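You operate a simulated robot arm through the tools that you are given. There is no shell and no other tool. Be economical: measure what you need, move in short steps, check, and stop when the job is done.

The job below is to be done with a simulated two-armed robot. You get a single attempt, and the scene is never put back.

## Task
Fetch the blue damper labelled "5" from the top of the grey bench and set it on the middle shelf of the grey bench. Put the black remote on the shelf of the green table. Put one of the blue tags from the low shelf of the test rack on the top of the pump stand. Put one of the green filters from the top of the plain table on top of the orange pump. Any order will do. Set down upright: green filter.

It is judged by the outcome, as a careful person would: the job done as asked, and still so three seconds after it is handed in. It fails if anything else is knocked over, pushed out of place, dropped, spilled or broken.

## Robot
Two 7-joint arms with two-finger parallel grippers on one trunk, on a base that drives. Base frame: it is fixed to the floor where the robot stands at the start and does not move with it; the origin is under the middle of the robot, x ahead of it, y to its left, z up. Lengths are in cm, angles in degrees, forces in N, time in s.
The left shoulder is at the start at [7.4, 17.4, 118.4], the right one opposite. With the tool pointing down near the work surface each hand reaches from about 26 to 70 cm from the robot's upright axis, wherever it stands, measured 20 degrees to its own side. Places, roughly: black remote [-50, -200, 75]; blue damper [-50, -400, 75]; blue tag [-150, 125, 25]; green filter [225, -225, 75]; middle shelf of the grey bench [-70, -430, 50]; orange pump [250, -225, 75]; shelf of the green table (34x24 cm) [-42, -202, 30]; top of the pump stand [-340, -310, 90]. Payload 3.6 kg a hand.
The TCP of each hand is the grasp point between the finger pads, 3 cm short of the fingertips. In the tool frame z runs along the fingers and y along their closing line. The gripper opens to 11 cm. The fingers are 2 cm wide and 1 cm thick; the gripper's body (4.8 by 11.2 cm) begins 5.5 cm behind the TCP.
Orientation is that of the tool frame in the base frame, as a unit quaternion [w, x, y, z]. With the fingers straight down and closing along the base's y, the tool's x points along the base's -x, its y along +y and its z along -z.

## Interface
- The arms move only by the tool step_arm. It takes "left_rows", "right_rows" or both (then of equal length, played together; a hand with none holds still); each is a list of rows, each an object (a shift or turn left out is 0, a gripper value left out holds the last) with "translation": the shift along the base's x, y, z in cm, a list of three; "dr": the turn, a rotation vector about the base's x, y, z in degrees, a list of three; "gripper": the finger opening in cm, from 0 to 11. In form: [{"translation": [dx, dy, dz], "dr": [wx, wy, wz], "gripper": gripper}, ...]. A call has 1 to 20 rows; each row shifts and turns the commanded pose from where the row before left it. Rows are played at 5 a second. More than 5 cm and 8.6 degrees between two rows, or a gripper value outside its range, and nothing of the call is played. A pose out of reach is approached as far as the arm can. The call stops where the force on the tool passes 40 N (or 10 N more than at its start, if that is more) or the arm is blocked; 0.2 s more then pass. Each finger travels about 15.3 cm/s and halts on what it meets, pressing with about 28 N; the grip force reading is that of the motor and also rises with nothing between the fingers. The clock runs only during rows and for 0.2 s after the last one: add rows that do not move to give the fingers time. The reply holds the time, the measured pose of the TCP, the force on the tool along the base axes, the opening and the grip force, in the units named above and with some noise, with the torque about the TCP (base axes, N m) and any sound that the robot's microphone picked up, and new pictures: "show" is both (left out), scene, wrist or none (wrist: the cameras of the hands that moved).
- Cameras (640 x 400 px; columns grow to the right, rows downward): "scene" is now at [16.38, 0.78, 135.97]; the picture's right is [0.18, -0.98, -0.00], its down [-0.60, -0.11, -0.79] and it looks along [0.78, 0.15, -0.61] (base axes); focal length 295 px, centre (320, 200). "left" rides on the left gripper at [7.2, -1.7, -10.3] in its tool frame; the picture's right is [0.23, 0.97, 0.00], its down [-0.76, 0.18, -0.62] and it looks along [-0.61, 0.14, 0.78] (tool axes); focal length 222 px, centre (320, 200). "right" rides on the right gripper at [7.3, 1.7, -10.3] in its tool frame; the picture's right is [-0.23, 0.97, 0.00], its down [-0.76, -0.18, -0.62] and it looks along [-0.61, -0.14, 0.78] (tool axes); focal length 222 px, centre (320, 200). There is no depth. A picture from a camera that has moved, and an enlarged one, comes with that camera's place and axes in the base frame and with its lens. The place of the scene camera against the robot may be out by one fixed shift of up to 1.2 cm in any direction.
- lift_body(by): slides the trunk up (or, below 0, down) by that many cm; the arms and the scene camera ride with it, the base frame stays. It gives what a move gives, with no picture.
- base_move(legs): drives the robot by 1 to 6 legs, each [ahead, left, turn to the left] in cm, cm and degrees, along the robot's own axes; the way and the turn of a leg run together, so that a leg with both is an arc; at most 150 cm and 180 degrees a leg. The arms and the cameras ride along, it lands a little off, and it stops where it bumps. It gives what a move gives, and a new picture of the scene camera.
- head_to(pan, tilt): turns the head with the scene camera to pan (to the left, within 86 degrees either way) and tilt (down, from -29 to 69), counted from straight ahead of the robot. It gives what a move gives, and a new picture of the scene camera.
- zoom(camera, box): a new picture of the part [left, top, right, bottom] of that camera's present view, enlarged. It takes no simulated time.
- close_job(): hands the job in; it is judged then, once.

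Work in short steps. Places have to be worked out from the pictures, the camera data and where the tool is seen: move nearer, look again, correct. Check each grasp and each placing, and mend what went wrong. You have 180 turns and 274 pictures in all, those below and enlarged ones among them. Open the grippers and draw the arms clear of the work before you hand the job in, unless the task says otherwise; then end with one line.

The tools are called after ">>>" as a command line: name --argument value ..., lists and objects as JSON in quotes. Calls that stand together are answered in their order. step_arm: Moves the arms, as the interface text tells. Its arguments: {"type":"object","properties":{"left_rows":{"type":"array"},"right_rows":{"type":"array"},"show":{"type":"string","enum":["both","scene","wrist","none"]}},"required":[]} The other tools are called the same way: lift_body (by) slides the trunk up or down; base_move (legs) drives the base; head_to (pan, tilt) turns the head that bears the scene camera; zoom (camera, box) takes an enlarged picture of a part of a camera's view; close_job () hands the job in.

At the start:

```text
time_s: 0.0
left_eef_pos: [46.82, 20.46, 108.63]
left_tool_rot: [0.0, 0.0, 1.0, 0.0]
left_force: [0.0, 0.5, 0.4]
left_torque: [0.0, -0.04, 0.0]
left_opening: 10.98
left_finger_force: 0.1
right_eef_pos: [46.52, -14.95, 107.12]
right_tool_rot: [0.0, 0.0, 1.0, 0.0]
right_force: [0.1, 0.7, 0.2]
right_torque: [0.01, 0.0, 0.04]
right_opening: 10.99
right_finger_force: 0.1
trunk travel left (down, up): [-30.0, 46.3]
robot x, y, heading: [-0.05, 0.01, 0.1]
head pan, tilt: [10.6, 37.7]
```

scene: 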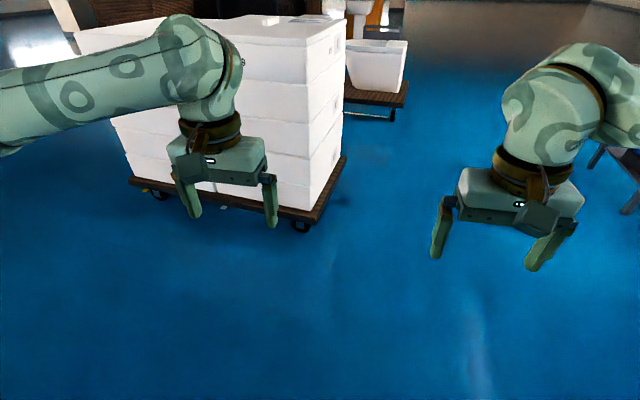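
right: 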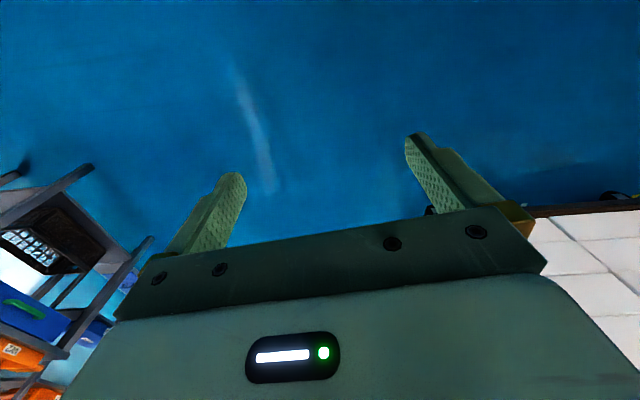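
left: 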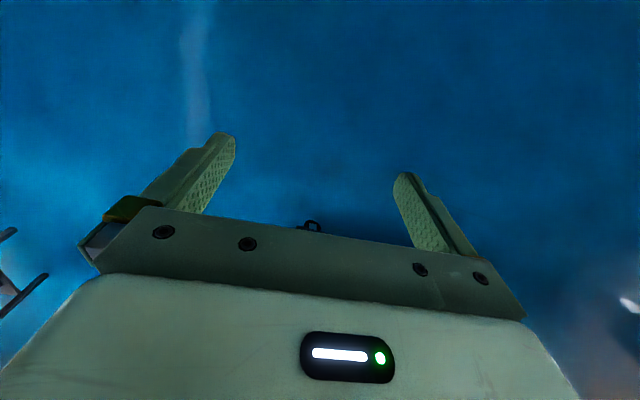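

I start by looking around with the head to map obstacles.

>>> head_to --pan -50 --tilt 20

>>> head_to --pan -86 --tilt 20

>>> head_to --pan 60 --tilt 20

```text
time_s: 1.3
left_eef_pos: [46.75, 20.38, 108.63]
left_tool_rot: [0.001, 0.0, 1.0, 0.0]
left_force: [-0.3, -0.1, -0.1]
left_torque: [0.02, 0.0, 0.01]
left_opening: 10.99
left_finger_force: 0.0
right_eef_pos: [46.55, -15.05, 107.17]
right_tool_rot: [0.0, -0.001, 1.0, 0.0]
right_force: [0.3, -0.5, -0.8]
right_torque: [-0.04, 0.0, 0.0]
right_opening: 11.01
right_finger_force: 0.0
trunk travel left (down, up): [-30.0, 46.3]
robot x, y, heading: [-0.15, -0.21, -0.1]
head pan, tilt: [-50.0, 20.0]
camera scene: at [13.87, -7.93, 138.76], right [-0.77, -0.64, 0.0], down [-0.22, 0.26, -0.94], along [0.6, -0.72, -0.34], focal length 295 px, centre (320, 200)
```

scene: 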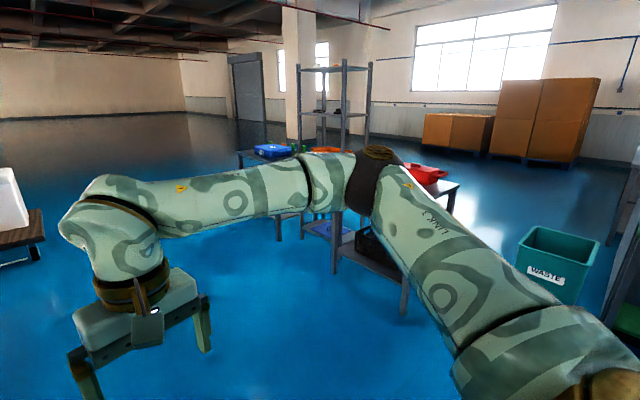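

```text
time_s: 2.3
left_eef_pos: [46.66, 20.38, 108.57]
left_tool_rot: [-0.001, 0.001, 1.0, 0.0]
left_force: [-0.2, 0.6, -0.1]
left_torque: [0.0, 0.02, 0.0]
left_opening: 10.98
left_finger_force: 0.1
right_eef_pos: [46.59, -14.95, 107.12]
right_tool_rot: [-0.001, 0.0, 1.0, 0.0]
right_force: [0.5, 0.7, 0.0]
right_torque: [0.0, 0.0, 0.01]
right_opening: 10.97
right_finger_force: 0.0
trunk travel left (down, up): [-30.0, 46.3]
robot x, y, heading: [-0.23, -0.29, -0.2]
head pan, tilt: [-85.9, 20.0]
camera scene: at [8.54, -10.1, 138.77], right [-1.0, -0.07, 0.0], down [-0.03, 0.34, -0.94], along [0.07, -0.94, -0.34], focal length 295 px, centre (320, 200)
```

scene: 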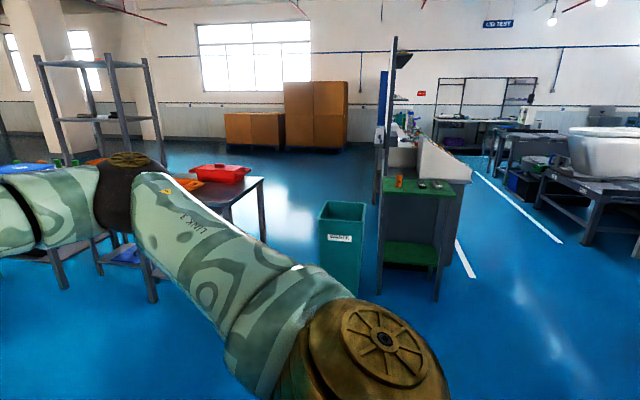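

```text
time_s: 4.6
left_eef_pos: [46.84, 20.37, 108.57]
left_tool_rot: [-0.001, -0.001, 1.0, -0.001]
left_force: [0.1, -0.4, 0.5]
left_torque: [-0.02, -0.02, -0.01]
left_opening: 10.99
left_finger_force: 0.0
right_eef_pos: [46.54, -14.93, 107.1]
right_tool_rot: [-0.001, 0.001, 1.0, 0.0]
right_force: [-0.4, 0.8, -0.6]
right_torque: [-0.03, -0.01, -0.01]
right_opening: 11.0
right_finger_force: 0.1
trunk travel left (down, up): [-30.0, 46.3]
robot x, y, heading: [0.31, 0.17, -0.1]
head pan, tilt: [60.0, 20.0]
camera scene: at [12.53, 7.26, 138.77], right [0.87, -0.5, 0.0], down [-0.17, -0.3, -0.94], along [0.47, 0.81, -0.34], focal length 295 px, centre (320, 200)
```

scene: 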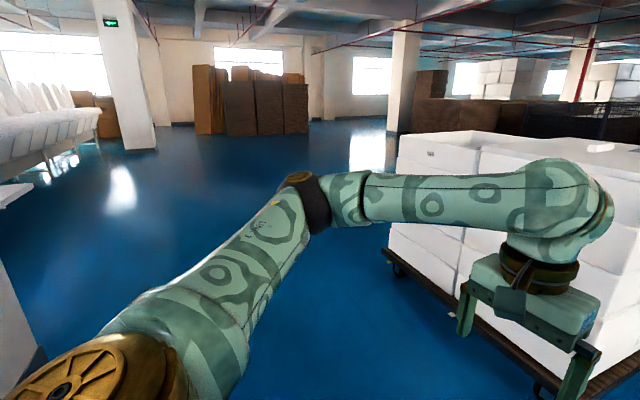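

Green table is around (-42,-202). I turn right and drive to stand in front of it.

>>> base_move --legs '[[0, 0, -90], [110, -42, 0]]'

>>> head_to --pan 0 --tilt 40

```text
time_s: 14.6
left_eef_pos: [-28.16, -156.18, 108.69]
left_tool_rot: [0.0, 0.719, 0.695, 0.0]
left_force: [-1.1, -0.9, -0.1]
left_torque: [0.02, 0.0, 0.0]
left_opening: 10.99
left_finger_force: 0.0
right_eef_pos: [-63.61, -154.72, 107.19]
right_tool_rot: [0.0, 0.719, 0.695, 0.0]
right_force: [0.7, -0.3, -0.3]
right_torque: [-0.03, 0.02, 0.04]
right_opening: 11.0
right_finger_force: 0.1
trunk travel left (down, up): [-30.0, 46.3]
robot x, y, heading: [-46.63, -108.81, -91.7]
head pan, tilt: [60.0, 20.0]
camera scene: at [-39.5, -122.4, 138.76], right [-0.53, -0.85, 0.0], down [-0.29, 0.18, -0.94], along [0.8, -0.5, -0.34], focal length 295 px, centre (320, 200)
```

scene: 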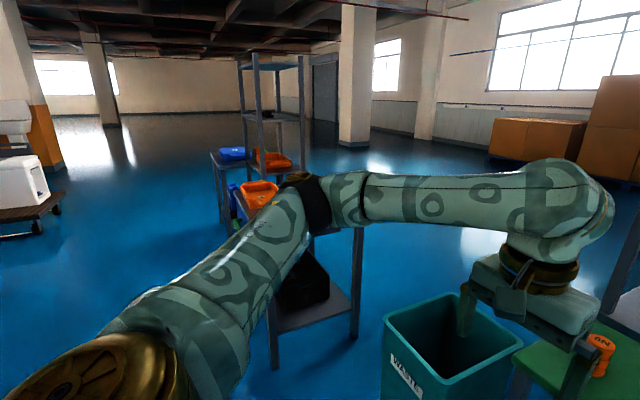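

```text
time_s: 15.8
left_eef_pos: [-28.22, -156.15, 108.62]
left_tool_rot: [-0.001, 0.719, 0.695, 0.0]
left_force: [0.4, -1.0, -0.7]
left_torque: [0.0, -0.03, -0.01]
left_opening: 10.96
left_finger_force: 0.1
right_eef_pos: [-63.54, -154.8, 107.16]
right_tool_rot: [0.0, 0.719, 0.695, 0.0]
right_force: [-0.2, 0.6, -0.1]
right_torque: [0.0, 0.01, 0.02]
right_opening: 11.03
right_finger_force: 0.1
trunk travel left (down, up): [-30.0, 46.3]
robot x, y, heading: [-47.21, -108.27, -91.9]
head pan, tilt: [0.0, 40.0]
camera scene: at [-47.67, -125.94, 135.62], right [-1.0, 0.03, 0.0], down [0.02, 0.64, -0.77], along [-0.03, -0.77, -0.64], focal length 295 px, centre (320, 200)
```

scene: 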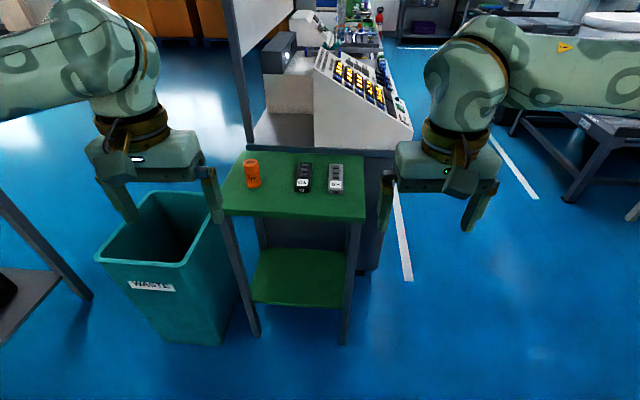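

>>> zoom --camera "scene" --box '[200, 130, 400, 350]'

```text
1.82 times, centred on (300, 240) of scene
camera zoom: at [-47.67, -125.94, 135.62], right [-1.0, 0.03, 0.0], down [0.02, 0.64, -0.77], along [-0.03, -0.77, -0.64], focal length 537 px, centre (356, 127)
```

zoom: 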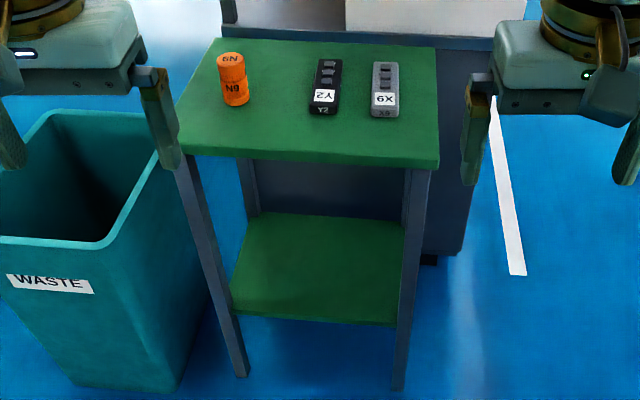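

Black remote (Y2) at about (-45,-210). I drive closer and shift so the right hand reaches it.

>>> base_move --legs '[[30, 12, 2]]'

>>> head_to --pan -10 --tilt 55

```text
time_s: 18.0
left_eef_pos: [-14.93, -186.51, 108.52]
left_tool_rot: [0.001, 0.705, 0.71, 0.0]
left_force: [-0.9, 0.0, -0.4]
left_torque: [0.01, 0.0, 0.01]
left_opening: 11.01
left_finger_force: 0.0
right_eef_pos: [-50.18, -186.41, 107.07]
right_tool_rot: [-0.001, 0.706, 0.709, 0.001]
right_force: [-0.9, 0.2, -0.6]
right_torque: [0.02, 0.01, -0.01]
right_opening: 11.02
right_finger_force: 0.1
trunk travel left (down, up): [-30.0, 46.3]
robot x, y, heading: [-35.71, -139.68, -89.6]
head pan, tilt: [0.0, 40.0]
camera scene: at [-35.45, -156.99, 135.61], right [-1.0, 0.0, 0.0], down [0.0, 0.64, -0.77], along [0.0, -0.77, -0.64], focal length 295 px, centre (320, 200)
```

scene: 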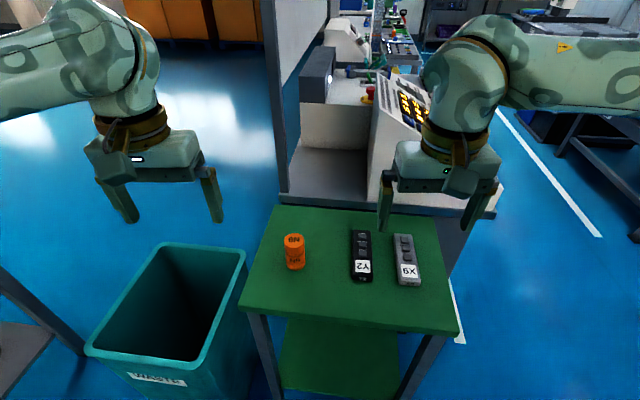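

```text
time_s: 18.8
left_eef_pos: [-14.91, -186.26, 108.55]
left_tool_rot: [0.001, 0.705, 0.709, 0.0]
left_force: [-0.5, 1.0, 0.5]
left_torque: [0.0, 0.0, 0.03]
left_opening: 11.02
left_finger_force: 0.0
right_eef_pos: [-50.31, -186.27, 107.19]
right_tool_rot: [-0.001, 0.705, 0.709, 0.0]
right_force: [-0.4, 0.0, 0.3]
right_torque: [0.0, -0.01, -0.02]
right_opening: 11.01
right_finger_force: 0.0
trunk travel left (down, up): [-30.0, 46.3]
robot x, y, heading: [-35.51, -139.56, -89.8]
head pan, tilt: [-10.0, 55.0]
camera scene: at [-36.74, -155.49, 133.56], right [-0.99, 0.17, 0.0], down [0.14, 0.81, -0.57], along [-0.1, -0.57, -0.82], focal length 295 px, centre (320, 200)
```

scene: 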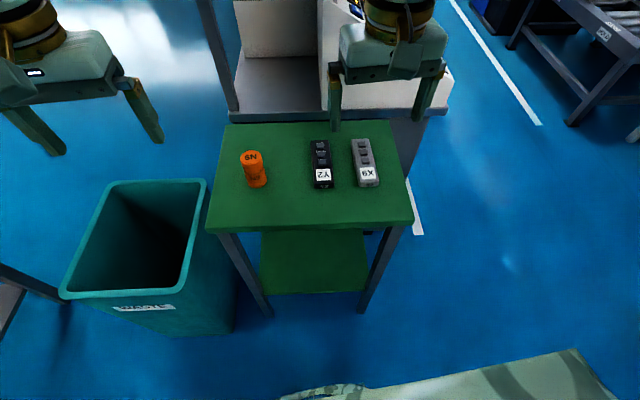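

Right hand: tilt fingers ~32° forward and hover near the remote; left hand is withdrawn and raised.

>>> step_arm --right_rows '[{"translation": [1, -2, -1], "dr": [-8, 0, 0], "gripper": 7.5}, {"translation": [1, -3, -2], "dr": [-8, 0, 0]}, {"translation": [1, -3, -3], "dr": [-8, 0, 0]}, {"translation": [1, -3, -3], "dr": [-8, 0, 0]}, {"translation": [0.3, -2, -4]}, {"translation": [0, -2, -4]}, {"translation": [0, 0, 0]}]' --left_rows '[{"translation": [1, 3, 4]}, {"translation": [1, 3, 4]}, {"translation": [1, 3, 4]}, {"translation": [1, 3, 4]}, {"translation": [1, 3, 4]}, {"translation": [1, 2, 4]}, {"translation": [1, 0, 4]}]'

```text
refused: row 1 steps farther than a row can; nothing moved
```

>>> step_arm --right_rows '[{"translation": [1, -2, -1], "dr": [-8, 0, 0], "gripper": 7.5}, {"translation": [1, -3, -2], "dr": [-8, 0, 0]}, {"translation": [1, -3, -3], "dr": [-8, 0, 0]}, {"translation": [1, -3, -3], "dr": [-8, 0, 0]}, {"translation": [0.3, -2, -4]}, {"translation": [0, -2, -4]}, {"translation": [0, 0, 0]}]' --left_rows '[{"translation": [0.5, 2.5, 4]}, {"translation": [0.5, 2.5, 4]}, {"translation": [0.5, 2.5, 4]}, {"translation": [0.5, 2.5, 4]}, {"translation": [0.5, 2.5, 4]}, {"translation": [0.5, 2, 4]}, {"translation": [1, 0, 4]}]'

```text
time_s: 20.4
left_eef_pos: [-13.29, -179.36, 119.76]
left_tool_rot: [0.001, 0.705, 0.709, 0.0]
left_force: [0.6, -0.2, 0.1]
left_torque: [-0.05, 0.0, -0.04]
left_opening: 11.01
left_finger_force: 0.1
left hand out of reach, approached as far as the arm can: row 3, 4, 5, 6, 7
right_eef_pos: [-46.0, -201.18, 89.93]
right_tool_rot: [0.194, 0.679, 0.681, -0.196]
right_force: [0.2, 1.2, 0.6]
right_torque: [0.01, 0.01, -0.01]
right_opening: 7.49
right_finger_force: 0.0
trunk travel left (down, up): [-30.0, 46.3]
robot x, y, heading: [-35.13, -139.57, -90.1]
head pan, tilt: [-10.0, 55.0]
camera scene: at [-36.75, -155.42, 133.57], right [-0.99, 0.17, 0.0], down [0.14, 0.81, -0.57], along [-0.1, -0.57, -0.82], focal length 295 px, centre (320, 200)
camera right: at [-44.3, -189.6, 94.89], right [0.97, -0.19, 0.12], down [-0.17, -0.32, 0.93], along [-0.14, -0.93, -0.34], focal length 222 px, centre (320, 200)
camera left: at [-15.13, -172.31, 130.06], right [0.97, 0.23, 0.0], down [0.18, -0.76, 0.62], along [0.14, -0.61, -0.78], focal length 222 px, centre (320, 200)
```

scene: 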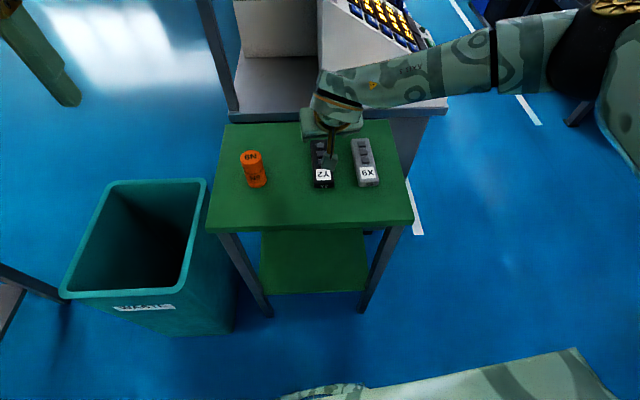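
right: 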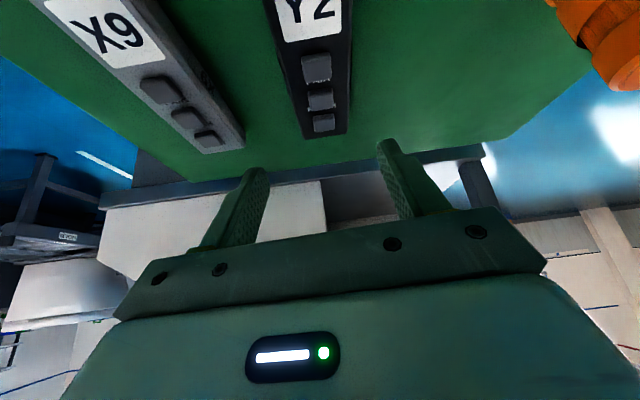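
left: 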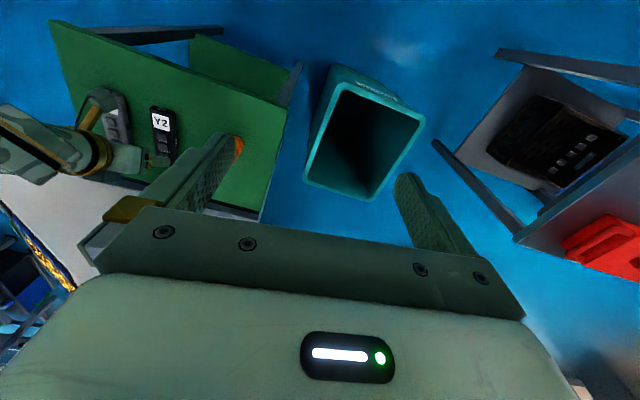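

Remote runs y≈-198…-214 at x≈-45.7. Move above its centre and descend partway.

>>> step_arm --right_rows '[{"translation": [0.3, -3, -2]}, {"translation": [0, -1.8, -3]}, {"translation": [0, 0, -3]}, {"translation": [0, 0, -1.5]}, {"translation": [0, 0, 0]}]' --show "both"

```text
time_s: 21.2
left_eef_pos: [-13.38, -179.4, 119.71]
left_tool_rot: [-0.001, 0.706, 0.708, 0.0]
left_force: [0.9, 0.4, -0.1]
left_torque: [0.01, -0.01, 0.01]
left_opening: 10.99
left_finger_force: 0.0
right_eef_pos: [-45.63, -206.29, 83.08]
right_tool_rot: [0.2, 0.677, 0.679, -0.2]
right_force: [-0.7, -0.8, 3.3]
right_torque: [0.23, 0.05, 0.02]
right_opening: 7.52
right_finger_force: 0.1
trunk travel left (down, up): [-30.0, 46.3]
robot x, y, heading: [-35.71, -139.75, -89.6]
head pan, tilt: [-10.0, 55.0]
stopped in row 4 (right hand): the force on the tool passed its limit at 68 N (the readings are from after the stop); the commanded pose is now the measured one
camera scene: at [-36.74, -155.36, 133.58], right [-0.99, 0.17, 0.0], down [0.14, 0.81, -0.57], along [-0.1, -0.57, -0.82], focal length 295 px, centre (320, 200)
camera right: at [-43.99, -194.72, 87.84], right [0.97, -0.19, 0.12], down [-0.18, -0.3, 0.94], along [-0.14, -0.93, -0.33], focal length 222 px, centre (320, 200)
```

scene: 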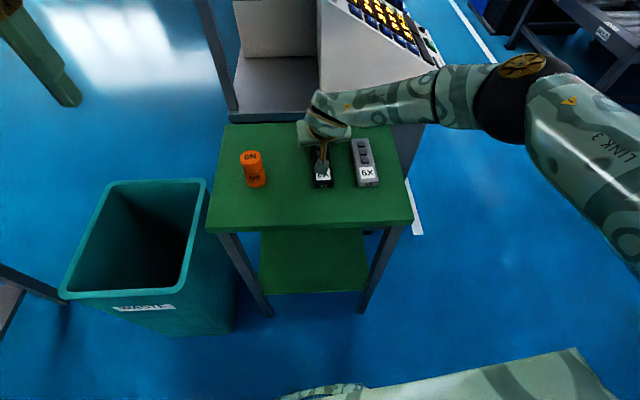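
right: 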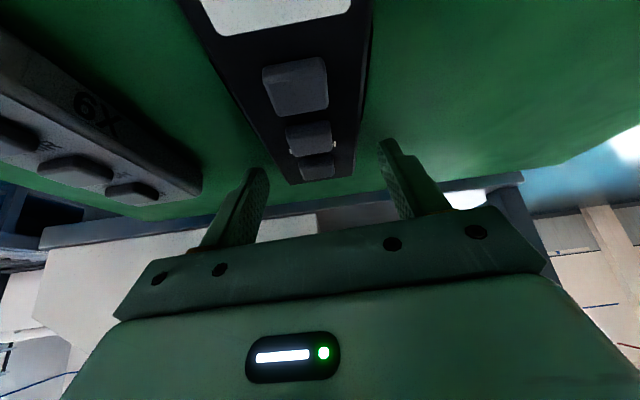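

Fingertips touched the table top, so it is at about z≈80; the remote's centre is then y≈-203. Back off slightly, close.

>>> step_arm --right_rows '[{"translation": [0, 0, 0.6]}, {"translation": [0, 2, 0]}, {"translation": [0, 1.5, -0.2]}, {"gripper": 0}, {}, {}, {}]' --show "wrist"

```text
time_s: 22.8
left_eef_pos: [-13.49, -179.5, 119.81]
left_tool_rot: [0.0, 0.706, 0.708, 0.0]
left_force: [-0.9, -0.3, 0.4]
left_torque: [0.01, 0.01, 0.0]
left_opening: 11.0
left_finger_force: 0.0
right_eef_pos: [-45.68, -202.91, 83.39]
right_tool_rot: [0.199, 0.677, 0.68, -0.198]
right_force: [-0.8, 0.4, 1.1]
right_torque: [-0.07, -0.06, 0.03]
right_opening: 4.54
right_finger_force: 27.6
trunk travel left (down, up): [-30.0, 46.3]
robot x, y, heading: [-35.89, -139.62, -90.0]
head pan, tilt: [-10.0, 55.0]
camera right: at [-44.03, -191.23, 88.13], right [0.97, -0.19, 0.12], down [-0.18, -0.31, 0.94], along [-0.14, -0.93, -0.33], focal length 222 px, centre (320, 200)
```

right: 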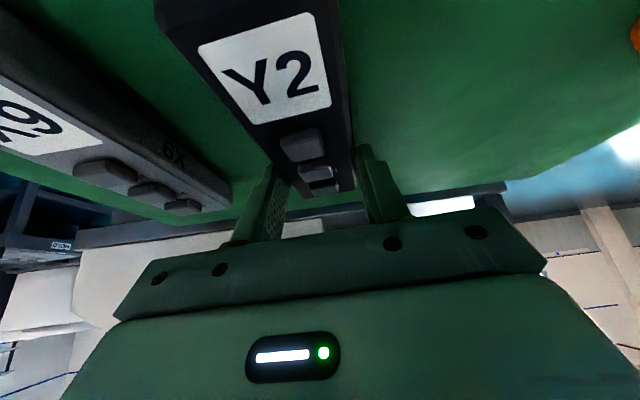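

Grip is toward the far end; re-grip ~3.5 cm closer to its centre.

>>> step_arm --right_rows '[{"gripper": 7}, {}, {"translation": [0.3, 2, 0]}, {"translation": [0, 1.5, 0]}, {"gripper": 0}, {}, {}, {}]' --show "wrist"

>>> step_arm --right_rows '[{"translation": [0, 0, 2]}, {"translation": [0, 0, 3]}, {}]'

```text
time_s: 24.6
left_eef_pos: [-13.38, -179.51, 119.61]
left_tool_rot: [0.0, 0.706, 0.708, 0.0]
left_force: [0.6, 0.5, 0.4]
left_torque: [0.02, -0.01, -0.03]
left_opening: 11.01
left_finger_force: 0.0
right_eef_pos: [-45.35, -199.42, 83.22]
right_tool_rot: [0.199, 0.677, 0.68, -0.198]
right_force: [-0.3, 1.4, -0.7]
right_torque: [-0.03, -0.04, -0.02]
right_opening: 4.55
right_finger_force: 28.1
trunk travel left (down, up): [-30.0, 46.3]
robot x, y, heading: [-35.15, -139.76, -89.8]
head pan, tilt: [-10.0, 55.0]
camera right: at [-43.69, -187.74, 88.04], right [0.97, -0.19, 0.12], down [-0.18, -0.31, 0.94], along [-0.14, -0.93, -0.33], focal length 222 px, centre (320, 200)
```

right: 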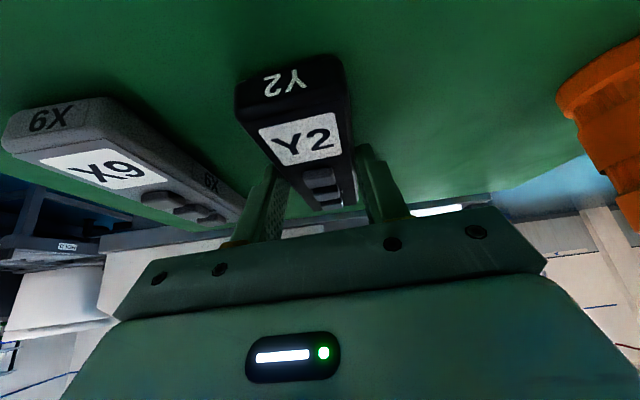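

```text
time_s: 25.4
left_eef_pos: [-13.33, -179.57, 119.64]
left_tool_rot: [-0.001, 0.706, 0.708, 0.001]
left_force: [0.0, 0.7, -0.2]
left_torque: [-0.02, -0.01, -0.01]
left_opening: 10.99
left_finger_force: 0.0
right_eef_pos: [-45.43, -199.41, 88.21]
right_tool_rot: [0.198, 0.677, 0.681, -0.197]
right_force: [-0.1, -0.8, -1.1]
right_torque: [0.01, 0.0, 0.02]
right_opening: 4.52
right_finger_force: 27.8
trunk travel left (down, up): [-30.0, 46.3]
robot x, y, heading: [-35.79, -139.53, -89.9]
head pan, tilt: [-10.0, 55.0]
camera scene: at [-36.77, -155.54, 133.55], right [-0.99, 0.17, 0.0], down [0.14, 0.81, -0.57], along [-0.1, -0.56, -0.82], focal length 295 px, centre (320, 200)
camera right: at [-43.72, -187.77, 93.13], right [0.97, -0.19, 0.12], down [-0.18, -0.31, 0.94], along [-0.14, -0.93, -0.33], focal length 222 px, centre (320, 200)
```

scene: 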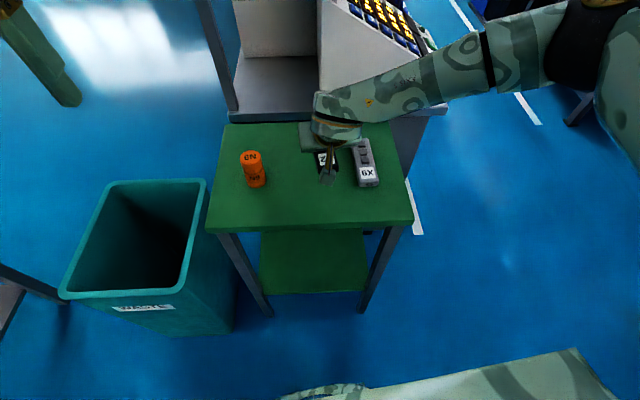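
right: 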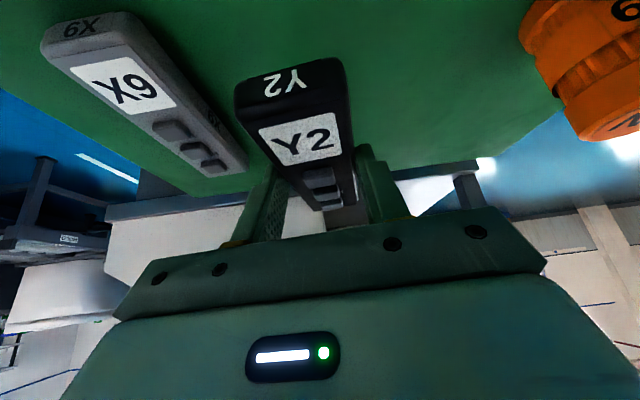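

Remote is held. Back the base off, drop the trunk, then lower the hand to shelf height.

>>> base_move --legs '[[-32, 0, 0]]'

>>> lift_body --by -30

>>> step_arm --right_rows '[{"translation": [0, 0, -4.5]}, {"translation": [0, 0, -4.5]}, {"translation": [0, 0, -4.5]}, {"translation": [0, 0, -3]}, {}]'

```text
time_s: 27.6
left_eef_pos: [-13.46, -146.99, 119.72]
left_tool_rot: [0.0, 0.704, 0.71, 0.0]
left_force: [0.8, -0.5, -0.2]
left_torque: [-0.05, -0.02, -0.03]
left_opening: 11.01
left_finger_force: 0.1
right_eef_pos: [-45.25, -167.23, 88.35]
right_tool_rot: [0.2, 0.675, 0.682, -0.198]
right_force: [-0.3, 0.0, -1.1]
right_torque: [0.01, 0.03, 0.01]
right_opening: 4.55
right_finger_force: 28.1
trunk travel left (down, up): [-30.0, 46.3]
robot x, y, heading: [-35.81, -107.26, -89.4]
head pan, tilt: [-10.0, 55.0]
camera scene: at [-36.86, -123.22, 133.57], right [-0.99, 0.17, 0.0], down [0.14, 0.81, -0.57], along [-0.09, -0.57, -0.82], focal length 295 px, centre (320, 200)
```

scene: 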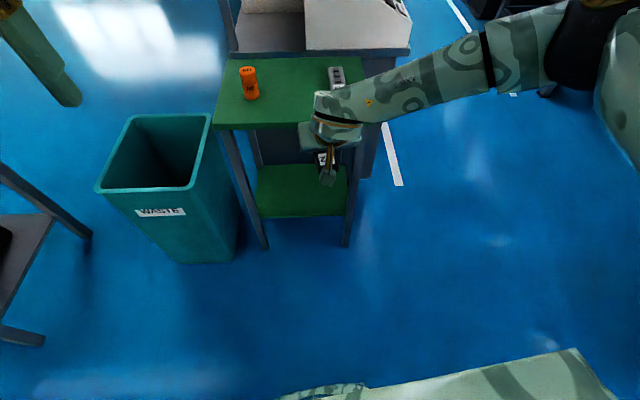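

```text
time_s: 30.6
left_eef_pos: [-13.35, -157.76, 77.55]
left_tool_rot: [-0.129, 0.691, 0.699, 0.128]
left_force: [-0.7, -0.9, -0.2]
left_torque: [0.0, -0.03, 0.01]
left_opening: 10.99
left_finger_force: 0.0
right_eef_pos: [-45.22, -167.17, 58.41]
right_tool_rot: [0.2, 0.676, 0.682, -0.197]
right_force: [-1.1, 0.0, -1.2]
right_torque: [0.04, 0.0, 0.0]
right_opening: 4.5
right_finger_force: 28.3
trunk travel left (down, up): [0.0, 76.3]
robot x, y, heading: [-35.44, -107.34, -89.4]
head pan, tilt: [-10.0, 55.0]
```

```text
time_s: 31.8
left_eef_pos: [-13.19, -157.67, 77.5]
left_tool_rot: [-0.13, 0.691, 0.699, 0.128]
left_force: [0.3, -0.4, -0.8]
left_torque: [-0.01, 0.0, -0.03]
left_opening: 11.01
left_finger_force: 0.1
right_eef_pos: [-44.0, -168.55, 42.18]
right_tool_rot: [0.196, 0.676, 0.683, -0.196]
right_force: [0.0, -0.8, -1.0]
right_torque: [0.04, 0.0, 0.01]
right_opening: 4.53
right_finger_force: 28.4
right hand out of reach, approached as far as the arm can: row 3, 4
trunk travel left (down, up): [0.0, 76.3]
robot x, y, heading: [-35.43, -107.57, -89.5]
head pan, tilt: [-10.0, 55.0]
camera scene: at [-36.72, -140.36, 101.79], right [-0.99, 0.17, 0.0], down [0.14, 0.81, -0.57], along [-0.1, -0.56, -0.82], focal length 295 px, centre (320, 200)
camera right: at [-42.39, -156.98, 47.06], right [0.98, -0.18, 0.12], down [-0.17, -0.31, 0.93], along [-0.13, -0.93, -0.34], focal length 222 px, centre (320, 200)
```

scene: 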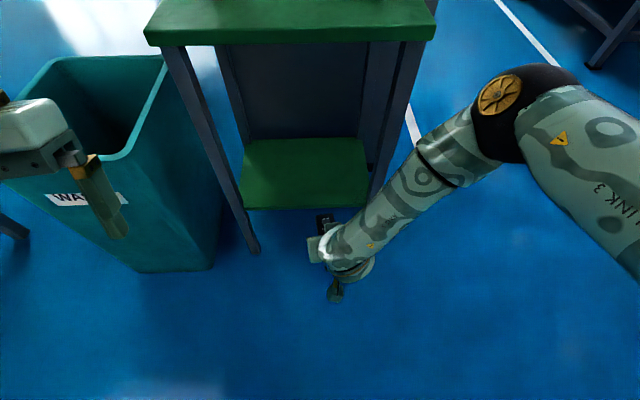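
right: 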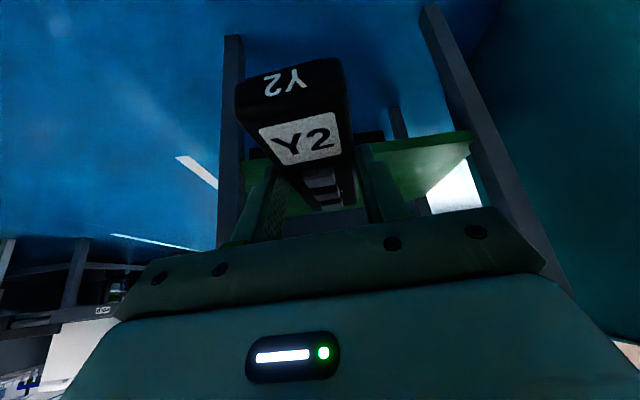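

Hand can't get below z≈42 here (shelf looks ~z 28). Test whether more tilt allows lower.

>>> step_arm --right_rows '[{"dr": [-8, 0, 0]}, {"dr": [-8, 0, 0]}, {"translation": [0, 0, -3]}, {"translation": [0, 0, -4]}, {}]' --show "none"

>>> step_arm --right_rows '[{"translation": [0, 4, 0]}, {"translation": [0, 4, 0]}, {}]' --show "none"

```text
time_s: 33.0
left_eef_pos: [-13.42, -157.64, 77.48]
left_tool_rot: [-0.129, 0.692, 0.699, 0.128]
left_force: [0.0, -0.1, -0.4]
left_torque: [0.0, -0.02, -0.02]
left_opening: 10.97
left_finger_force: 0.1
right_eef_pos: [-34.54, -177.44, 39.78]
right_tool_rot: [0.288, 0.642, 0.649, -0.289]
right_force: [1.0, -0.8, -1.5]
right_torque: [-0.01, 0.04, -0.01]
right_opening: 4.53
right_finger_force: 28.3
right hand out of reach, approached as far as the arm can: row 1, 2, 3, 4
trunk travel left (down, up): [0.0, 76.3]
robot x, y, heading: [-35.72, -107.44, -89.5]
head pan, tilt: [-10.0, 55.0]
```

```text
time_s: 33.8
left_eef_pos: [-13.26, -157.69, 77.64]
left_tool_rot: [-0.13, 0.692, 0.698, 0.129]
left_force: [-0.3, -0.1, -0.5]
left_torque: [-0.02, -0.02, -0.01]
left_opening: 10.99
left_finger_force: 0.0
right_eef_pos: [-31.1, -172.72, 41.28]
right_tool_rot: [0.284, 0.645, 0.648, -0.289]
right_force: [0.2, -0.5, -0.7]
right_torque: [0.05, 0.02, -0.02]
right_opening: 4.54
right_finger_force: 28.0
right hand out of reach, approached as far as the arm can: row 1, 2
trunk travel left (down, up): [0.0, 76.3]
robot x, y, heading: [-35.53, -107.82, -89.9]
head pan, tilt: [-10.0, 55.0]
```

Tilted hand wants to be further out; extend forward.

>>> step_arm --right_rows '[{"translation": [0, -5, 0]}, {"translation": [0, -5, 0]}, {"translation": [0, -5, 0]}, {"translation": [0, -5, 0]}, {}, {}]' --show "scene"

```text
time_s: 35.2
left_eef_pos: [-13.26, -157.62, 77.5]
left_tool_rot: [-0.13, 0.692, 0.698, 0.129]
left_force: [0.7, -0.3, -0.4]
left_torque: [-0.01, 0.04, 0.02]
left_opening: 10.99
left_finger_force: 0.1
right_eef_pos: [-33.43, -185.75, 42.52]
right_tool_rot: [0.291, 0.641, 0.648, -0.289]
right_force: [0.1, -0.4, -0.8]
right_torque: [0.02, -0.05, -0.01]
right_opening: 4.54
right_finger_force: 27.8
right hand out of reach, approached as far as the arm can: row 3, 4
trunk travel left (down, up): [0.0, 76.3]
robot x, y, heading: [-35.76, -107.09, -89.7]
head pan, tilt: [-10.0, 55.0]
camera scene: at [-36.71, -140.37, 101.78], right [-0.99, 0.17, 0.0], down [0.14, 0.81, -0.57], along [-0.1, -0.56, -0.82], focal length 295 px, centre (320, 200)
```

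scene: 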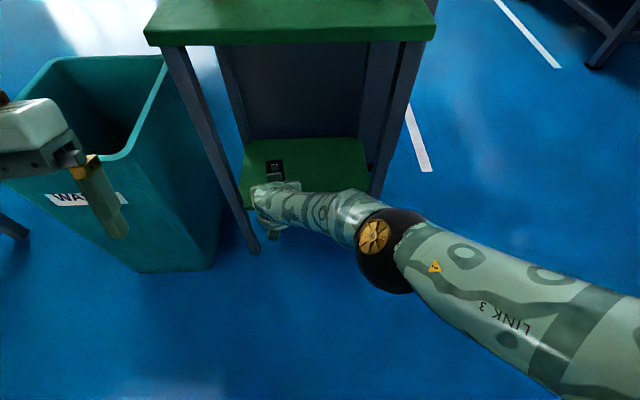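

>>> step_arm --right_rows '[{"translation": [-3, 4, 0]}, {"translation": [-3, 4, 0]}, {"translation": [-3, 0, 0]}, {"translation": [-3, 0, 0]}, {}, {}, {}]' --show "scene"

```text
time_s: 36.8
left_eef_pos: [-13.34, -157.61, 77.59]
left_tool_rot: [-0.13, 0.692, 0.698, 0.129]
left_force: [-0.4, 0.0, 0.5]
left_torque: [0.0, 0.01, 0.01]
left_opening: 11.01
left_finger_force: 0.0
right_eef_pos: [-41.5, -182.28, 43.44]
right_tool_rot: [0.286, 0.643, 0.649, -0.288]
right_force: [-1.0, 0.0, -1.1]
right_torque: [0.06, -0.01, -0.03]
right_opening: 4.51
right_finger_force: 27.6
right hand out of reach, approached as far as the arm can: row 2, 3, 4
trunk travel left (down, up): [0.0, 76.3]
robot x, y, heading: [-35.65, -107.38, -89.6]
head pan, tilt: [-10.0, 55.0]
camera scene: at [-36.72, -140.37, 101.78], right [-0.99, 0.17, 0.0], down [0.14, 0.81, -0.57], along [-0.1, -0.56, -0.82], focal length 295 px, centre (320, 200)
```

scene: 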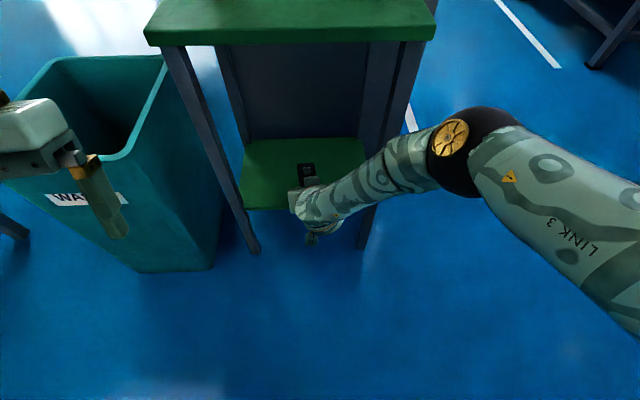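

Try yawing the tool toward the left (pointing forward-left), which suits the elbow-out posture.

>>> step_arm --right_rows '[{"dr": [0, 0, 8]}, {"dr": [0, 0, 8]}, {"dr": [0, 0, 8]}, {}, {}, {}]' --show "none"

>>> step_arm --right_rows '[{"dr": [0, 0, 8]}, {}, {}]' --show "scene"

```text
time_s: 38.2
left_eef_pos: [-13.27, -157.66, 77.6]
left_tool_rot: [-0.13, 0.692, 0.699, 0.129]
left_force: [0.8, 0.1, -0.4]
left_torque: [-0.02, 0.0, 0.0]
left_opening: 11.0
left_finger_force: 0.1
right_eef_pos: [-41.55, -182.33, 43.4]
right_tool_rot: [0.287, 0.643, 0.649, -0.288]
right_force: [-1.0, -0.5, -1.4]
right_torque: [0.03, -0.03, 0.0]
right_opening: 4.53
right_finger_force: 28.3
right hand out of reach, approached as far as the arm can: row 1, 2, 3
trunk travel left (down, up): [0.0, 76.3]
robot x, y, heading: [-35.76, -107.65, -89.6]
head pan, tilt: [-10.0, 55.0]
```

```text
time_s: 39.0
left_eef_pos: [-13.32, -157.61, 77.46]
left_tool_rot: [-0.13, 0.691, 0.699, 0.129]
left_force: [-0.2, -0.2, -0.2]
left_torque: [-0.01, -0.02, -0.02]
left_opening: 11.0
left_finger_force: 0.2
right_eef_pos: [-41.51, -182.42, 43.37]
right_tool_rot: [0.287, 0.643, 0.648, -0.289]
right_force: [-0.4, 0.6, -0.4]
right_torque: [0.02, -0.03, 0.03]
right_opening: 4.54
right_finger_force: 28.4
right hand out of reach, approached as far as the arm can: row 1
trunk travel left (down, up): [0.0, 76.3]
robot x, y, heading: [-35.49, -107.58, -89.5]
head pan, tilt: [-10.0, 55.0]
camera scene: at [-36.72, -140.37, 101.78], right [-0.99, 0.17, 0.0], down [0.14, 0.81, -0.57], along [-0.1, -0.56, -0.82], focal length 295 px, centre (320, 200)
```

scene: 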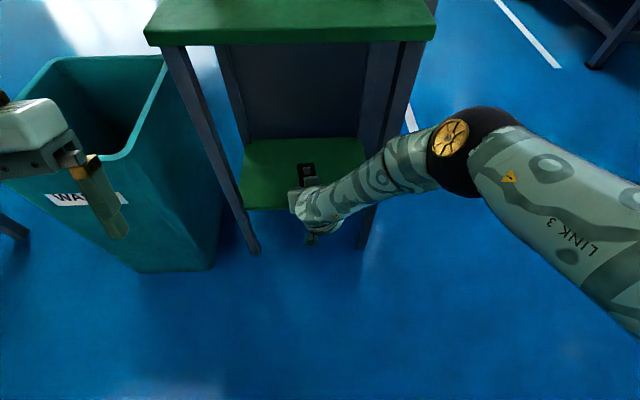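

>>> step_arm --right_rows '[{"translation": [0, 0, 4.5]}, {"translation": [0, 0, 4.5]}, {"translation": [0, 0, 4.5]}, {"translation": [0, 0, 4.5]}, {}, {}]' --show "scene"

```text
time_s: 40.4
left_eef_pos: [-13.29, -157.7, 77.49]
left_tool_rot: [-0.13, 0.691, 0.699, 0.129]
left_force: [-0.2, 0.7, 0.1]
left_torque: [-0.03, 0.02, -0.02]
left_opening: 11.01
left_finger_force: 0.0
right_eef_pos: [-41.73, -182.44, 61.63]
right_tool_rot: [0.287, 0.642, 0.649, -0.288]
right_force: [0.5, -1.3, -0.4]
right_torque: [0.03, 0.01, -0.02]
right_opening: 4.54
right_finger_force: 27.9
trunk travel left (down, up): [0.0, 76.3]
robot x, y, heading: [-35.76, -107.36, -89.6]
head pan, tilt: [-10.0, 55.0]
camera scene: at [-36.72, -140.37, 101.78], right [-0.99, 0.17, 0.0], down [0.14, 0.81, -0.57], along [-0.1, -0.56, -0.82], focal length 295 px, centre (320, 200)
```

scene: 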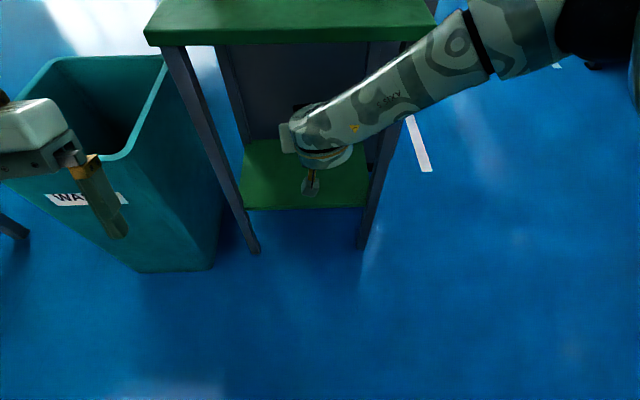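

Unstuck. Now yaw left and rotate in stages, then descend.

>>> step_arm --right_rows '[{"dr": [0, 0, 8]}, {"dr": [0, 0, 8]}, {"dr": [0, 0, 8]}, {"dr": [0, 0, 8]}, {}, {}]' --show "none"

>>> step_arm --right_rows '[{"translation": [0, 0, -4.5]}, {"translation": [0, 0, -4.5]}, {"translation": [0, 0, -4.5]}, {"translation": [0, 0, -4.5]}, {"translation": [0, 0, -4.5]}, {"translation": [0, 0, -4.5]}, {}, {}]' --show "scene"

```text
time_s: 41.8
left_eef_pos: [-13.3, -157.69, 77.6]
left_tool_rot: [-0.13, 0.691, 0.699, 0.129]
left_force: [0.0, 0.1, 0.2]
left_torque: [0.0, 0.02, -0.02]
left_opening: 11.0
left_finger_force: 0.0
right_eef_pos: [-41.67, -182.57, 61.44]
right_tool_rot: [0.355, 0.44, 0.801, -0.199]
right_force: [0.8, 0.2, -1.2]
right_torque: [0.03, -0.01, -0.01]
right_opening: 4.52
right_finger_force: 27.6
trunk travel left (down, up): [0.0, 76.3]
robot x, y, heading: [-35.67, -107.64, -89.6]
head pan, tilt: [-10.0, 55.0]
```

```text
time_s: 43.6
left_eef_pos: [-13.3, -157.68, 77.57]
left_tool_rot: [-0.131, 0.691, 0.699, 0.129]
left_force: [0.3, -0.3, 0.1]
left_torque: [0.02, -0.03, 0.0]
left_opening: 11.01
left_finger_force: 0.0
right_eef_pos: [-41.56, -182.36, 34.69]
right_tool_rot: [0.355, 0.44, 0.801, -0.199]
right_force: [0.0, 1.0, -1.4]
right_torque: [0.05, 0.01, 0.01]
right_opening: 4.53
right_finger_force: 27.7
trunk travel left (down, up): [0.0, 76.3]
robot x, y, heading: [-35.67, -107.34, -89.7]
head pan, tilt: [-10.0, 55.0]
camera scene: at [-36.73, -140.36, 101.79], right [-0.99, 0.17, 0.0], down [0.14, 0.81, -0.57], along [-0.09, -0.56, -0.82], focal length 295 px, centre (320, 200)
```

scene: 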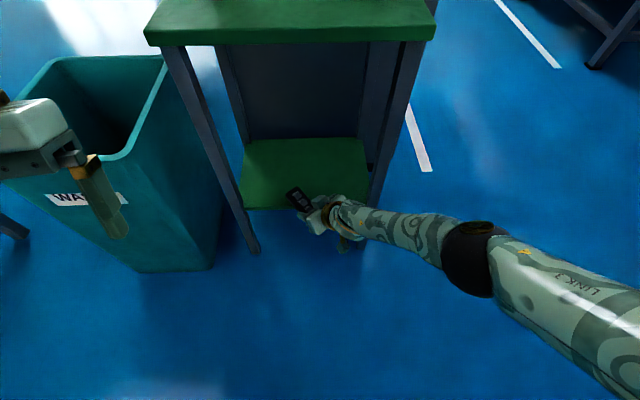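

Yawed posture reaches low. Raise slightly and drive the base in so the remote is over the shelf.

>>> step_arm --right_rows '[{"translation": [0, 0, 3]}, {"dr": [6.4, 4, 0]}, {"dr": [6.4, 4, 0]}, {}]' --show "wrist"

>>> base_move --legs '[[8, 2, 0]]'

```text
time_s: 44.6
left_eef_pos: [-13.25, -157.65, 77.5]
left_tool_rot: [-0.131, 0.691, 0.699, 0.128]
left_force: [-0.2, 0.6, -0.6]
left_torque: [0.02, 0.03, 0.05]
left_opening: 11.02
left_finger_force: 0.0
right_eef_pos: [-41.73, -182.54, 37.52]
right_tool_rot: [0.247, 0.461, 0.841, -0.139]
right_force: [-0.6, 0.0, -1.2]
right_torque: [0.03, -0.01, 0.03]
right_opening: 4.52
right_finger_force: 28.0
trunk travel left (down, up): [0.0, 76.3]
robot x, y, heading: [-35.85, -107.05, -89.5]
head pan, tilt: [-10.0, 55.0]
camera right: at [-46.54, -171.74, 42.25], right [0.93, 0.36, 0.12], down [0.02, -0.35, 0.94], along [0.38, -0.87, -0.33], focal length 222 px, centre (320, 200)
```

right: 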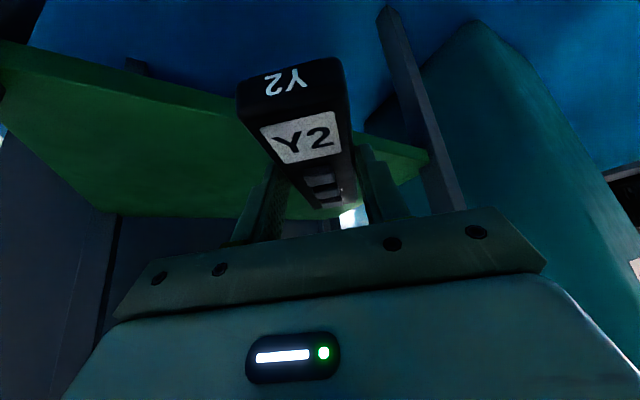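

```text
time_s: 45.6
left_eef_pos: [-11.27, -165.66, 77.51]
left_tool_rot: [-0.13, 0.69, 0.7, 0.129]
left_force: [-1.1, -0.3, -0.4]
left_torque: [0.03, -0.02, -0.01]
left_opening: 10.99
left_finger_force: 0.1
right_eef_pos: [-39.41, -190.62, 37.42]
right_tool_rot: [0.248, 0.46, 0.841, -0.137]
right_force: [-0.9, 0.2, -1.5]
right_torque: [0.03, -0.02, 0.03]
right_opening: 4.53
right_finger_force: 28.2
trunk travel left (down, up): [0.0, 76.3]
robot x, y, heading: [-33.98, -115.72, -89.2]
head pan, tilt: [-10.0, 55.0]
camera scene: at [-34.79, -148.53, 101.76], right [-0.99, 0.16, 0.0], down [0.13, 0.81, -0.57], along [-0.09, -0.56, -0.82], focal length 295 px, centre (320, 200)
```

scene: 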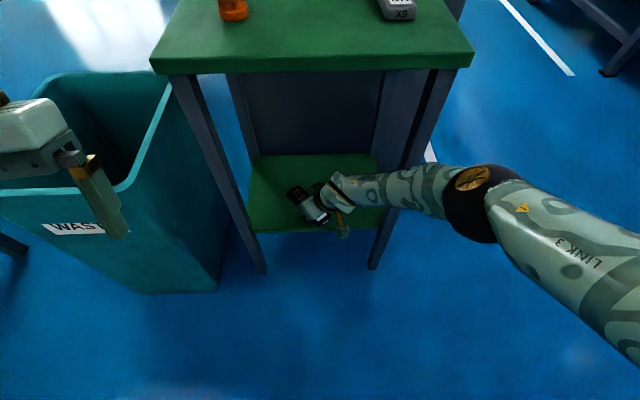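

Shelf z≈29. Advance another 7 cm.

>>> base_move --legs '[[7, 0, 0]]'

>>> step_arm --right_rows '[{"translation": [0, 0, -2]}, {"translation": [0, 0, -1]}, {}]'

```text
time_s: 46.6
left_eef_pos: [-11.14, -172.59, 77.61]
left_tool_rot: [-0.13, 0.689, 0.701, 0.129]
left_force: [-0.6, -0.4, -0.9]
left_torque: [0.05, 0.01, -0.02]
left_opening: 11.0
left_finger_force: 0.0
right_eef_pos: [-39.53, -197.55, 37.39]
right_tool_rot: [0.247, 0.46, 0.842, -0.138]
right_force: [0.1, 0.0, -2.3]
right_torque: [0.0, -0.06, 0.04]
right_opening: 4.53
right_finger_force: 28.2
trunk travel left (down, up): [0.0, 76.3]
robot x, y, heading: [-33.76, -122.4, -89.5]
head pan, tilt: [-10.0, 55.0]
camera scene: at [-34.64, -155.46, 101.76], right [-0.99, 0.16, 0.0], down [0.13, 0.81, -0.57], along [-0.09, -0.56, -0.82], focal length 295 px, centre (320, 200)
```

scene: 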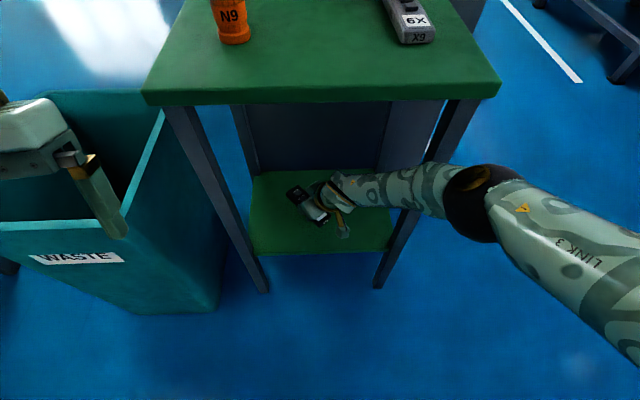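

```text
time_s: 47.5
left_eef_pos: [-11.11, -172.64, 77.65]
left_tool_rot: [-0.13, 0.69, 0.701, 0.128]
left_force: [-0.2, 0.1, -0.1]
left_torque: [-0.02, -0.02, -0.01]
left_opening: 11.0
left_finger_force: 0.1
right_eef_pos: [-39.55, -197.32, 35.76]
right_tool_rot: [0.248, 0.46, 0.841, -0.14]
right_force: [0.4, 1.0, -1.6]
right_torque: [0.06, 0.04, 0.02]
right_opening: 4.52
right_finger_force: 27.9
right hand out of reach, approached as far as the arm can: row 2
trunk travel left (down, up): [0.0, 76.3]
robot x, y, heading: [-33.61, -122.5, -89.3]
head pan, tilt: [-10.0, 55.0]
camera scene: at [-34.65, -155.37, 101.78], right [-0.99, 0.16, 0.0], down [0.13, 0.81, -0.57], along [-0.09, -0.57, -0.82], focal length 295 px, centre (320, 200)
camera right: at [-44.33, -186.57, 40.39], right [0.92, 0.36, 0.12], down [0.02, -0.34, 0.94], along [0.38, -0.87, -0.32], focal length 222 px, centre (320, 200)
```

scene: 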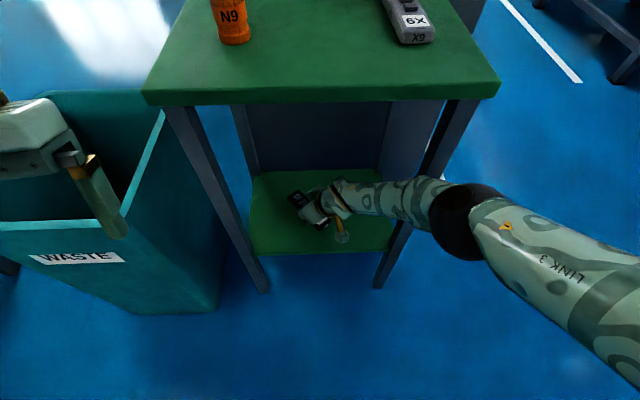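
right: 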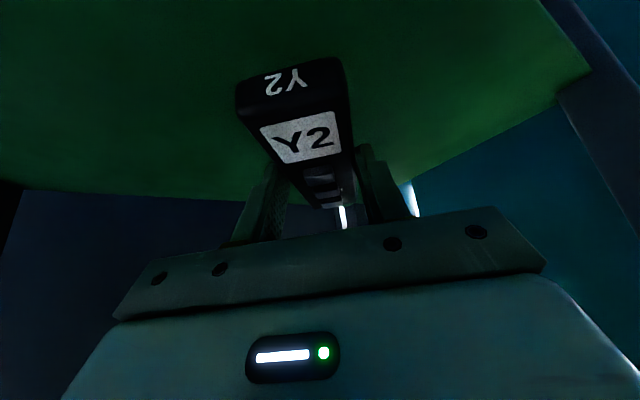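

Limit again; add more yaw and go down.

>>> step_arm --right_rows '[{"translation": [0, 0, 1]}, {"dr": [0, 0, 8]}, {"dr": [0, 0, 6]}, {"translation": [0, 0, -1.5]}, {"translation": [0, 0, -1]}, {"translation": [0, 0, -1]}, {"translation": [0, 0, -0.8]}, {}]'

```text
time_s: 49.2
left_eef_pos: [-11.14, -172.41, 77.48]
left_tool_rot: [-0.13, 0.69, 0.701, 0.127]
left_force: [-0.3, 0.3, -0.4]
left_torque: [0.01, -0.02, -0.02]
left_opening: 11.01
left_finger_force: 0.0
right_eef_pos: [-39.56, -197.27, 35.94]
right_tool_rot: [0.247, 0.46, 0.841, -0.138]
right_force: [0.1, -0.4, -0.9]
right_torque: [-0.01, 0.0, -0.02]
right_opening: 4.51
right_finger_force: 27.9
right hand out of reach, approached as far as the arm can: row 2, 3, 4, 5, 6, 7
trunk travel left (down, up): [0.0, 76.3]
robot x, y, heading: [-33.55, -122.5, -89.3]
head pan, tilt: [-10.0, 55.0]
camera scene: at [-34.64, -155.37, 101.78], right [-0.99, 0.16, 0.0], down [0.13, 0.81, -0.57], along [-0.09, -0.57, -0.82], focal length 295 px, centre (320, 200)
camera right: at [-44.32, -186.58, 40.61], right [0.92, 0.36, 0.12], down [0.02, -0.35, 0.94], along [0.38, -0.86, -0.33], focal length 222 px, centre (320, 200)
```

scene: 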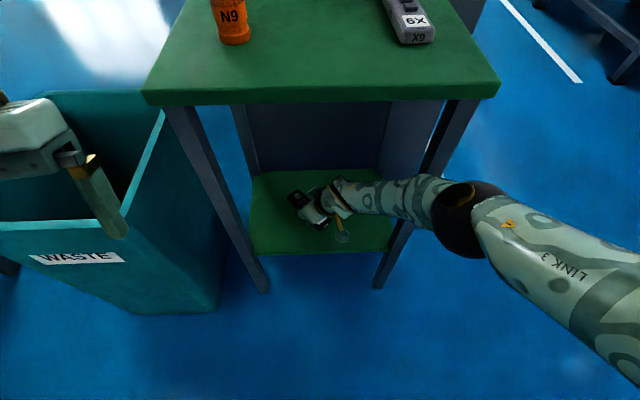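
right: 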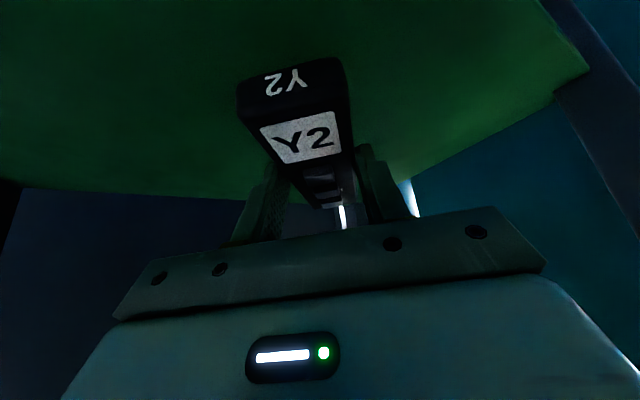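

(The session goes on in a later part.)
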